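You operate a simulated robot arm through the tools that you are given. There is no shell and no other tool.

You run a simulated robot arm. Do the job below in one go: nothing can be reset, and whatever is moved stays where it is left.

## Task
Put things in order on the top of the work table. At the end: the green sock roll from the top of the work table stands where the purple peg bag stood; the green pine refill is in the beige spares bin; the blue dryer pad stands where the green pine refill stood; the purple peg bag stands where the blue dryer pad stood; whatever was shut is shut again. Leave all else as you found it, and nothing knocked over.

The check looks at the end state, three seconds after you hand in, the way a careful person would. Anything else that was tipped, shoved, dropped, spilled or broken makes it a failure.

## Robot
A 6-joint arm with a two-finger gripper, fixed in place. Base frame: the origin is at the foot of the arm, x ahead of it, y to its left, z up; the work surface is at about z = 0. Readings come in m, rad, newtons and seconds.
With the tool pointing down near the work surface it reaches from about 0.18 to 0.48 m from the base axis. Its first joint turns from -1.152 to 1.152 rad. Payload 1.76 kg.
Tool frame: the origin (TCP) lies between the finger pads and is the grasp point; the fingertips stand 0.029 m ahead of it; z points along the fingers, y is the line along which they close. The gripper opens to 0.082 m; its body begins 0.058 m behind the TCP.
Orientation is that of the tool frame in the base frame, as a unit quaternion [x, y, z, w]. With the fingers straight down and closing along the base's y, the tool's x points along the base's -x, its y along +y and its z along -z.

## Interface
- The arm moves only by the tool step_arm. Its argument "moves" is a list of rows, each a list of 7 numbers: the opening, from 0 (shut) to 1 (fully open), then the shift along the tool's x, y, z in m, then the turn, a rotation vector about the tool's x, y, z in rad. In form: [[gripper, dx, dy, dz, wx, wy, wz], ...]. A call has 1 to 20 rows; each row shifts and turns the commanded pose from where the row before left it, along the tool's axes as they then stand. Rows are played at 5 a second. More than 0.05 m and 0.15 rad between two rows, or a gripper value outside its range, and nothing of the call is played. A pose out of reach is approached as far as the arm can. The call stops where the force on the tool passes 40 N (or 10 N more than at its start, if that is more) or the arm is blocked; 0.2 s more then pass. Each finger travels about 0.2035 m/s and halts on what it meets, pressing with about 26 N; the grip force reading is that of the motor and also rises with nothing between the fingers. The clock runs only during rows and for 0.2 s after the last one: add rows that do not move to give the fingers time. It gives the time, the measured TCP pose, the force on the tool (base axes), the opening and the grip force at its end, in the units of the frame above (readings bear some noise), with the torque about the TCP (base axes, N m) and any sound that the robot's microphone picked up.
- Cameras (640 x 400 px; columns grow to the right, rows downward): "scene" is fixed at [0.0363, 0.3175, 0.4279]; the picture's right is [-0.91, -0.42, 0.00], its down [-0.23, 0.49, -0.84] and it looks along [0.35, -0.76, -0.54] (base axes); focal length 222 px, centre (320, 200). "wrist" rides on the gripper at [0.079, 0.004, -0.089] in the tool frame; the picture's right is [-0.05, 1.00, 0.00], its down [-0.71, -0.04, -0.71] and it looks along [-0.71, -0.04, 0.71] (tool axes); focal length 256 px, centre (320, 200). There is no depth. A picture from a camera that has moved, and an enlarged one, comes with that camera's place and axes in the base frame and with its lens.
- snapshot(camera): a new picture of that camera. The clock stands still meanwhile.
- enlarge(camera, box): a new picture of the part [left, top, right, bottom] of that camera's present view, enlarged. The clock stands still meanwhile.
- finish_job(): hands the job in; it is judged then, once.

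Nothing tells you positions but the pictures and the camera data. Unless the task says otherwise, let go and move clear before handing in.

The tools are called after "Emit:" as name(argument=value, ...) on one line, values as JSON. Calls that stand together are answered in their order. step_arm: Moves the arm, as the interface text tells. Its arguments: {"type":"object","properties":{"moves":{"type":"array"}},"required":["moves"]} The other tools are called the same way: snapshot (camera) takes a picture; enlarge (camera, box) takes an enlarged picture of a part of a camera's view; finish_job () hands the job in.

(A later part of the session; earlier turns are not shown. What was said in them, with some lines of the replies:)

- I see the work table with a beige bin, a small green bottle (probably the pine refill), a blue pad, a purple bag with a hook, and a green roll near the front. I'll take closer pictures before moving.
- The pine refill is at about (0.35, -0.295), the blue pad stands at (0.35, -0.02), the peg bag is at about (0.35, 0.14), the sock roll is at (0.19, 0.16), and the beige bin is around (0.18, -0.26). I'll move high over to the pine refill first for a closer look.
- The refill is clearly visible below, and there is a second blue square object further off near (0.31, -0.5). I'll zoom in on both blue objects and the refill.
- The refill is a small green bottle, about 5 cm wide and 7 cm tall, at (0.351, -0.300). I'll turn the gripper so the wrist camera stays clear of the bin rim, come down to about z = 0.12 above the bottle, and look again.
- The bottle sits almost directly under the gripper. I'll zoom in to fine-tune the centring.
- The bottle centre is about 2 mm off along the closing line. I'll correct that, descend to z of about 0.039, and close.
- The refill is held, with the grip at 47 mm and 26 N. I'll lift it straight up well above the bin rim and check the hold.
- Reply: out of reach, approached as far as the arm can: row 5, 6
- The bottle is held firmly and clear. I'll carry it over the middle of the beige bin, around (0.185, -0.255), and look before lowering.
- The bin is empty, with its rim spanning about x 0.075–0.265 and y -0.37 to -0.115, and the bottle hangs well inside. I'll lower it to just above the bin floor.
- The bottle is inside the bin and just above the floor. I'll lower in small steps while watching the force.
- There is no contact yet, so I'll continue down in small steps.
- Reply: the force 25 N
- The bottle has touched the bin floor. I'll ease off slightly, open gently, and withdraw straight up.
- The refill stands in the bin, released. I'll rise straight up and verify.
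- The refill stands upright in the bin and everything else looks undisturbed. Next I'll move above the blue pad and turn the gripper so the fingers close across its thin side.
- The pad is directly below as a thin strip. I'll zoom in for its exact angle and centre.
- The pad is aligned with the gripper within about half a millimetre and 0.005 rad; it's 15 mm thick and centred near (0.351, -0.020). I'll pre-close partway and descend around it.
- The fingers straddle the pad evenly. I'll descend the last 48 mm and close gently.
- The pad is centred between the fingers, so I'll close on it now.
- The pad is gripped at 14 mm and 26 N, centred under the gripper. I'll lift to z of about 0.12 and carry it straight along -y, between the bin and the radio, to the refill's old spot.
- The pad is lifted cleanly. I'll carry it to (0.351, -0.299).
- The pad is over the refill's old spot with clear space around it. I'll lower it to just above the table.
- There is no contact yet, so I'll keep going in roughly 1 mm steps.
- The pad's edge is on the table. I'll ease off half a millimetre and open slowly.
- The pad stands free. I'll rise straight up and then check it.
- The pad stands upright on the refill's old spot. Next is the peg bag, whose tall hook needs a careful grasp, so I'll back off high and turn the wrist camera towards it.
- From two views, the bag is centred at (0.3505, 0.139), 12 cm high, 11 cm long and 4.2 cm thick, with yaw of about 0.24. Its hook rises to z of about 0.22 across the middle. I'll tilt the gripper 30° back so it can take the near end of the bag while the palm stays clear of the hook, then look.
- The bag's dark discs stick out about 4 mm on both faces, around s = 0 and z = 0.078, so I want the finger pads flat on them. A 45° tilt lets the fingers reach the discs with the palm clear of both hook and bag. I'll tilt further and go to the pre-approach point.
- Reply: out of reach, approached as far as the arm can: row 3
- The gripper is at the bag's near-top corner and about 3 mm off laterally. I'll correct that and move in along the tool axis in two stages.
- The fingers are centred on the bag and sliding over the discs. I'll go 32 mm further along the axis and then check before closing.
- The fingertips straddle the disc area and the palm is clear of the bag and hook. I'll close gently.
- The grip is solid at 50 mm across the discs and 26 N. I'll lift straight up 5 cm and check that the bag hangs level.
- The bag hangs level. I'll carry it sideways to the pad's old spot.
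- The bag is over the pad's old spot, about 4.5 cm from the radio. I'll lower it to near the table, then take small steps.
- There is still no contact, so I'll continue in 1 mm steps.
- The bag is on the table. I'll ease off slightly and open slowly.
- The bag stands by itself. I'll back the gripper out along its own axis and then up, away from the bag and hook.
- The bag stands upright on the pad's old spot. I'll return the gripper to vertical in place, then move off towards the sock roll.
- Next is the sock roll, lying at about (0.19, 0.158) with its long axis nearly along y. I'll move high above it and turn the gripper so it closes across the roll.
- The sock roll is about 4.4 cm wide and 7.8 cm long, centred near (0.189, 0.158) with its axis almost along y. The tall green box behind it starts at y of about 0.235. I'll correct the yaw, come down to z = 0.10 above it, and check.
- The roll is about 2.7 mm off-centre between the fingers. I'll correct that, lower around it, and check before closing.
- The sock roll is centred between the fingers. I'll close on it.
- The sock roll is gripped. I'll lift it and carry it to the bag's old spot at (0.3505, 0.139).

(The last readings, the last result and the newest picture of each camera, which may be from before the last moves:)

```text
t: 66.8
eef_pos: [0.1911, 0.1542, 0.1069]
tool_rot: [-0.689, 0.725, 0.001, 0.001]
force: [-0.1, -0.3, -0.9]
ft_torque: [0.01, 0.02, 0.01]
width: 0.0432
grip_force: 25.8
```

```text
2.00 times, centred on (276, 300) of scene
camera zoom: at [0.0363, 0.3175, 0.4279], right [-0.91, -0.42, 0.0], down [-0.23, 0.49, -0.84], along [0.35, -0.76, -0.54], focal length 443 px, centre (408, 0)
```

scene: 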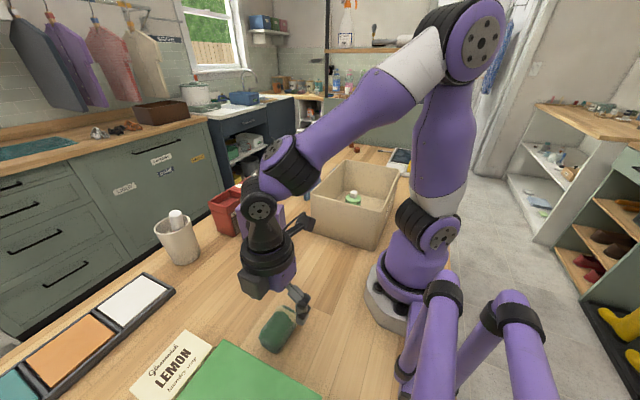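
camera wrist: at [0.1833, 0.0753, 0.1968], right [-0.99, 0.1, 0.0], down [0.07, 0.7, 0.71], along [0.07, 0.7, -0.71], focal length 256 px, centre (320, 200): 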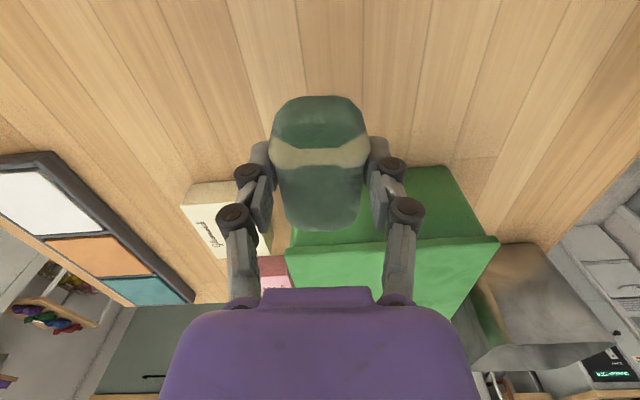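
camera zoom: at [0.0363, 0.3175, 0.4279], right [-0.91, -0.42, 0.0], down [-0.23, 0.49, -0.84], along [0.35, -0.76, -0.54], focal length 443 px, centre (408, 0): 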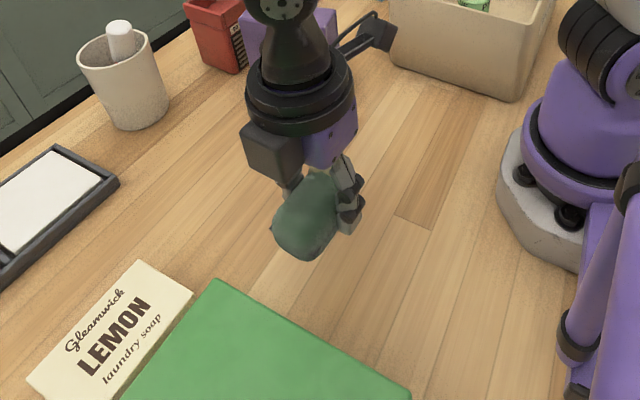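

The hold is firm. I'll carry it across to above the bag's old spot.

Emit:
step_arm(moves=[[0.35, 0.0022, -0.0322, 0, 0, 0, 0], [0.35, 0.0022, -0.0322, 0, 0, 0, 0], [0.35, 0.0022, -0.0322, 0, 0, 0, 0], [0.35, 0.0022, -0.0322, 0, 0, 0, 0], [0.35, 0.0021, -0.032, 0, 0, 0, 0], [0.35, 0, 0, 0, 0, 0, 0]])

Emit:
snapshot(camera="wrist")

Emit:
snapshot(camera="scene")

```text
t: 68.2
eef_pos: [0.352, 0.1383, 0.1119]
tool_rot: [-0.688, 0.725, 0.0, 0.0]
force: [0.5, -0.1, -1.4]
ft_torque: [-0.04, -0.01, -0.01]
width: 0.043
grip_force: 26.0
```

```text
taken
camera wrist: at [0.3438, 0.0595, 0.2003], right [-0.99, 0.1, 0.0], down [0.07, 0.7, 0.71], along [0.07, 0.7, -0.71], focal length 256 px, centre (320, 200)
```

wrist: 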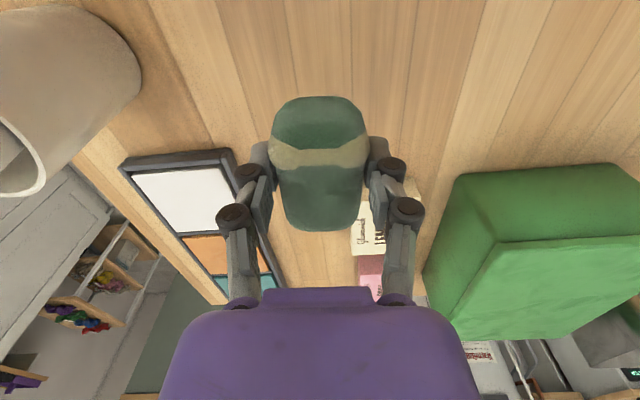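

```text
taken
```

scene: 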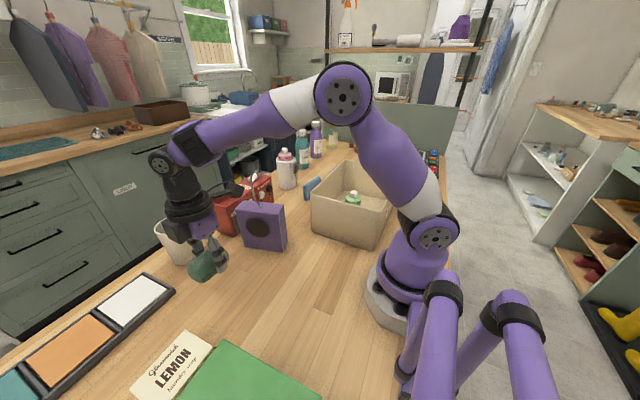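

The roll is above the bag's old spot and the surroundings are clear. I'll lower it and then take small steps to contact.

Emit:
step_arm(moves=[[0.35, 0, 0, 0.02, 0, 0, 0], [0.35, 0, 0, 0.02, 0, 0, 0], [0.35, 0, 0, 0.018, 0, 0, 0], [0.35, 0, 0, 0.006, 0, 0, 0], [0.35, 0, 0, 0, 0, 0, 0]])

Emit:
step_arm(moves=[[0.35, 0, 0, 0.002, 0, 0, 0], [0.35, 0, 0, 0, 0, 0, 0]])

Emit:
step_arm(moves=[[0.35, 0, 0, 0.0015, 0, 0, 0], [0.35, 0, 0, 0, 0, 0, 0]])

```text
t: 69.4
eef_pos: [0.3501, 0.1353, 0.0439]
tool_rot: [-0.688, 0.725, -0.001, 0.001]
force: [-0.1, 0.6, -0.1]
ft_torque: [0.0, 0.05, 0.0]
width: 0.0429
grip_force: 25.8
```

```text
t: 70.0
eef_pos: [0.3506, 0.1353, 0.0406]
tool_rot: [-0.689, 0.725, 0.001, 0.001]
force: [-0.2, -0.2, -0.2]
ft_torque: [-0.01, 0.01, 0.02]
width: 0.0429
grip_force: 25.7
```

```text
t: 70.6
eef_pos: [0.3504, 0.1358, 0.0392]
tool_rot: [-0.688, 0.725, 0.001, 0.001]
force: [0.4, -1.1, -0.5]
ft_torque: [-0.06, 0.01, -0.01]
width: 0.0429
grip_force: 25.7
```

Emit:
step_arm(moves=[[0.35, 0, 0, 0.001, 0, 0, 0], [0.35, 0, 0, 0, 0, 0, 0]])

Emit:
step_arm(moves=[[0.35, 0, 0, 0.001, 0, 0, 0], [0.35, 0, 0, 0, 0, 0, 0]])

```text
t: 71.2
eef_pos: [0.3509, 0.135, 0.0378]
tool_rot: [-0.688, 0.726, 0.0, 0.001]
force: [-0.7, 0.3, -0.3]
ft_torque: [0.03, 0.02, 0.02]
width: 0.0428
grip_force: 25.8
```

```text
t: 71.8
eef_pos: [0.3511, 0.1352, 0.0381]
tool_rot: [-0.688, 0.725, 0.0, 0.0]
force: [-0.6, -1.5, 4.5]
ft_torque: [0.02, 0.04, -0.03]
width: 0.0426
grip_force: 26.1
```

The sock roll has touched the table. I'll open slowly.

Emit:
step_arm(moves=[[0.48, 0, 0, 0, 0, 0, 0], [0.54, 0, 0, 0, 0, 0, 0], [0.6, 0, 0, 0, 0, 0, 0], [0.7, 0, 0, 0, 0, 0, 0], [0.8, 0, 0, 0, 0, 0, 0], [0.8, 0, 0, 0, 0, 0, 0]])

Emit:
snapshot(camera="wrist")

Emit:
enlarge(camera="scene", box=[130, 170, 322, 310])

```text
t: 73.2
eef_pos: [0.3506, 0.1358, 0.0379]
tool_rot: [-0.688, 0.725, 0.0, 0.001]
force: [0.2, 0.4, 0.7]
ft_torque: [-0.05, 0.0, -0.02]
width: 0.0655
grip_force: 0.0
```

```text
taken
camera wrist: at [0.3434, 0.0572, 0.1263], right [-0.99, 0.1, 0.0], down [0.07, 0.7, 0.71], along [0.07, 0.7, -0.71], focal length 256 px, centre (320, 200)
```

wrist: 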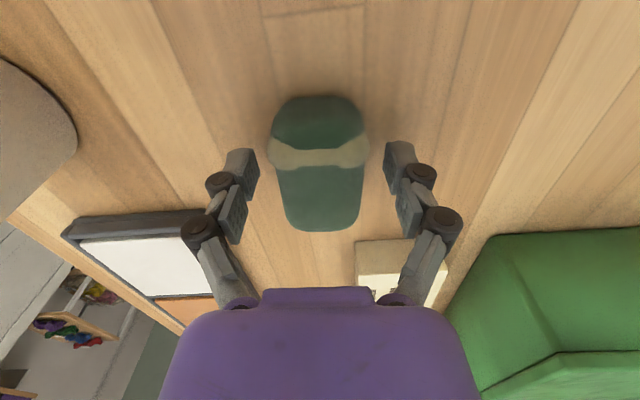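

```text
2.86 times, centred on (226, 240) of scene
camera zoom: at [0.0363, 0.3175, 0.4279], right [-0.91, -0.42, 0.0], down [-0.23, 0.49, -0.84], along [0.35, -0.76, -0.54], focal length 633 px, centre (589, 86)
```

zoom: 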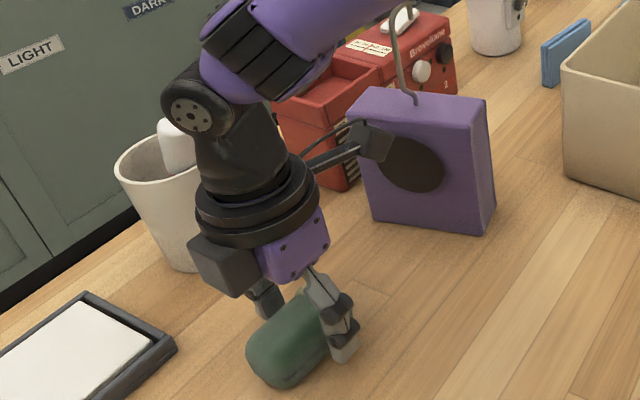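

The sock roll is released and resting. I'll rise straight up and then inspect all the final positions.

Emit:
step_arm(moves=[[0.8, 0, 0, -0.01, 0, 0, 0], [0.8, 0, 0, -0.02, 0, 0, 0], [0.8, 0, 0, -0.03, 0, 0, 0], [0.8, 0, 0, -0.04, 0, 0, 0], [0.8, 0, 0, -0.04, 0, 0, 0], [0.8, 0, 0, -0.04, 0, 0, 0], [0.8, 0, 0, 0, 0, 0, 0]])

Emit:
snapshot(camera="wrist")

Emit:
snapshot(camera="scene")

```text
t: 74.8
eef_pos: [0.3506, 0.1354, 0.2189]
tool_rot: [-0.689, 0.725, 0.0, 0.001]
force: [-0.2, 0.3, -0.1]
ft_torque: [-0.02, 0.02, -0.02]
width: 0.0657
grip_force: 0.1
```

```text
taken
camera wrist: at [0.3436, 0.0578, 0.3067], right [-0.99, 0.11, 0.0], down [0.07, 0.7, 0.71], along [0.07, 0.7, -0.71], focal length 256 px, centre (320, 200)
```

wrist: 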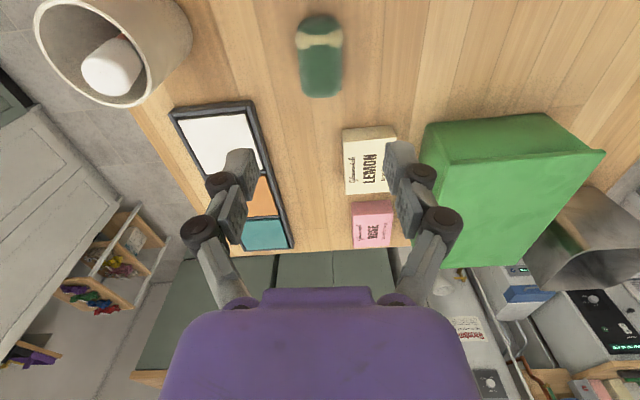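

```text
taken
```

scene: 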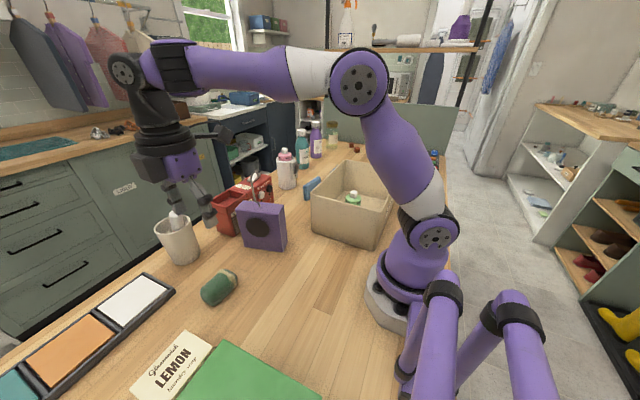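

The sock roll lies at about (0.351, 0.138), right on the bag's old spot. I'll retreat the arm to a high, clear position and take a last look at everything, including the bin's label.

Emit:
step_arm(moves=[[0.8, 0.0084, 0.033, -0.02, 0, 0, 0], [0.8, 0.0084, 0.033, -0.02, 0, 0, 0], [0.8, 0.0084, 0.033, -0.02, 0, 0, 0], [0.8, 0, 0, 0, 0, 0, 0.142], [0.8, 0, 0, 0, 0, 0, 0.142], [0.8, 0, 0, 0, 0, 0, 0.142], [0.8, 0, 0, 0, 0, 0, 0.142], [0.8, 0, 0, 0, 0, 0, 0.142], [0.8, 0, 0, 0, 0, 0, 0.142], [0.8, 0, 0, 0, 0, 0, 0.142], [0.8, 0, 0, 0, 0, 0, 0.142], [0.8, 0, 0, 0, 0, 0, 0.142], [0.8, 0, 0, 0, 0, 0, 0.142], [0.8, 0, 0, 0, 0, 0, 0.1], [0.8, 0, 0, 0, 0, 0, 0]])

Emit:
snapshot(camera="wrist")

Emit:
snapshot(camera="scene")

Emit:
enlarge(camera="scene", box=[140, 140, 420, 315])

Emit:
enlarge(camera="scene", box=[340, 150, 436, 250])

```text
t: 78.0
eef_pos: [0.2505, 0.113, 0.2786]
tool_rot: [0.001, 1.0, 0.001, 0.001]
force: [0.2, 0.6, 0.0]
ft_torque: [-0.01, 0.0, 0.0]
width: 0.0654
grip_force: 0.1
```

```text
taken
camera wrist: at [0.1716, 0.1195, 0.3662], right [0.06, 1.0, 0.0], down [0.71, -0.04, 0.71], along [0.71, -0.04, -0.71], focal length 256 px, centre (320, 200)
```

wrist: 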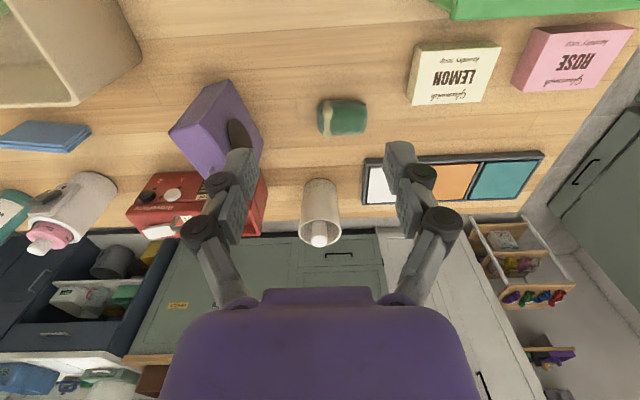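

```text
taken
```

scene: 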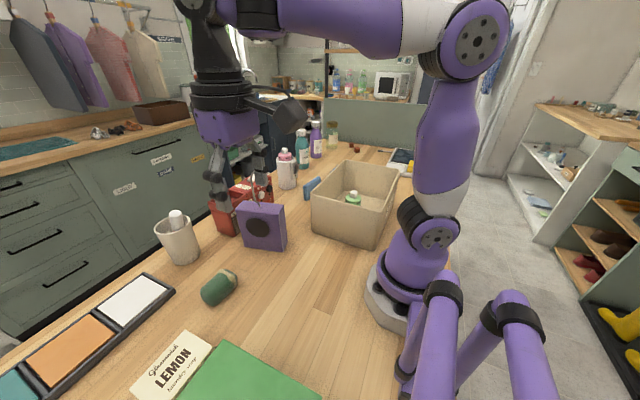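

```text
2.29 times, centred on (280, 228) of scene
camera zoom: at [0.0363, 0.3175, 0.4279], right [-0.91, -0.42, 0.0], down [-0.23, 0.49, -0.84], along [0.35, -0.76, -0.54], focal length 507 px, centre (411, 137)
```

zoom: 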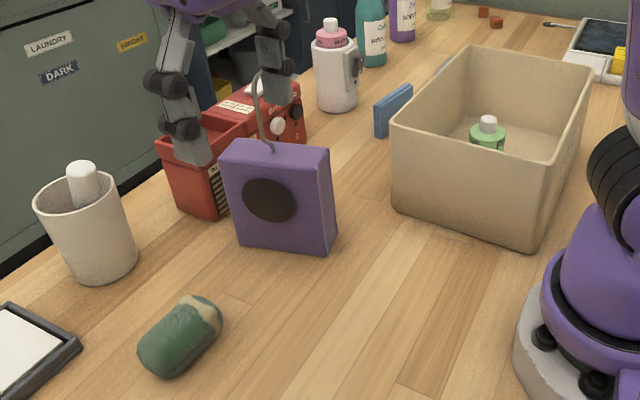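

```text
4.00 times, centred on (388, 200) of scene
camera zoom: at [0.0363, 0.3175, 0.4279], right [-0.91, -0.42, 0.0], down [-0.23, 0.49, -0.84], along [0.35, -0.76, -0.54], focal length 886 px, centre (48, 200)
```

zoom: 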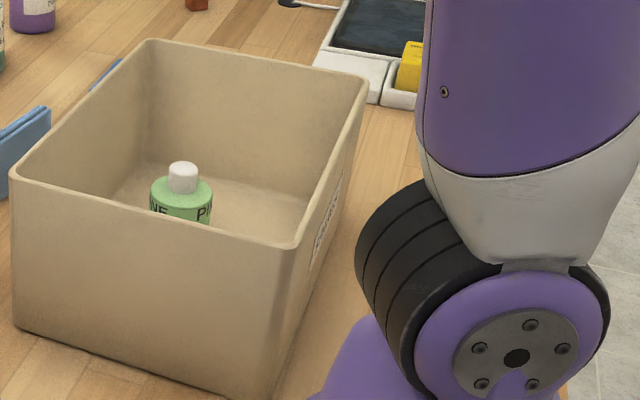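

The final state matches the task:
- **Sock roll:** lies where the peg bag stood.
- **Peg bag:** stands upright where the dryer pad stood.
- **Dryer pad:** stands on edge where the pine refill stood.
- **Pine refill:** stands upright in the beige bin.

Everything else looks unmoved and nothing shut was opened. The arm is clear and holding nothing, so I'm handing in.

Emit:
finish_job()

```text
The job is handed in.
```

All four items are where you asked, nothing was knocked over, and the job is handed in. I don't have the check's verdict. The positions below are from the last pictures and arm readings.

| Item | Now at | Placement |
|---|---|---|
| Green pine refill | Beige spares bin | Upright on the bin floor |
| Blue dryer pad | Where the pine refill stood | On its edge as before, within a few millimetres |
| Purple peg bag | Where the dryer pad stood | Upright, about 6 mm from the pad's old centre |
| Green sock roll | Where the peg bag stood | Lying as before, within a few millimetres |

- **Bin:** I took the open beige box on the table to be the spares bin. It has a label on the side facing the arm, but I couldn't read it.
- **Everything else:** the other things on the table looked unmoved in the last pictures. I opened nothing, so there was nothing to shut again.
- **Arm:** it is high above the table, clear of everything and holding nothing.
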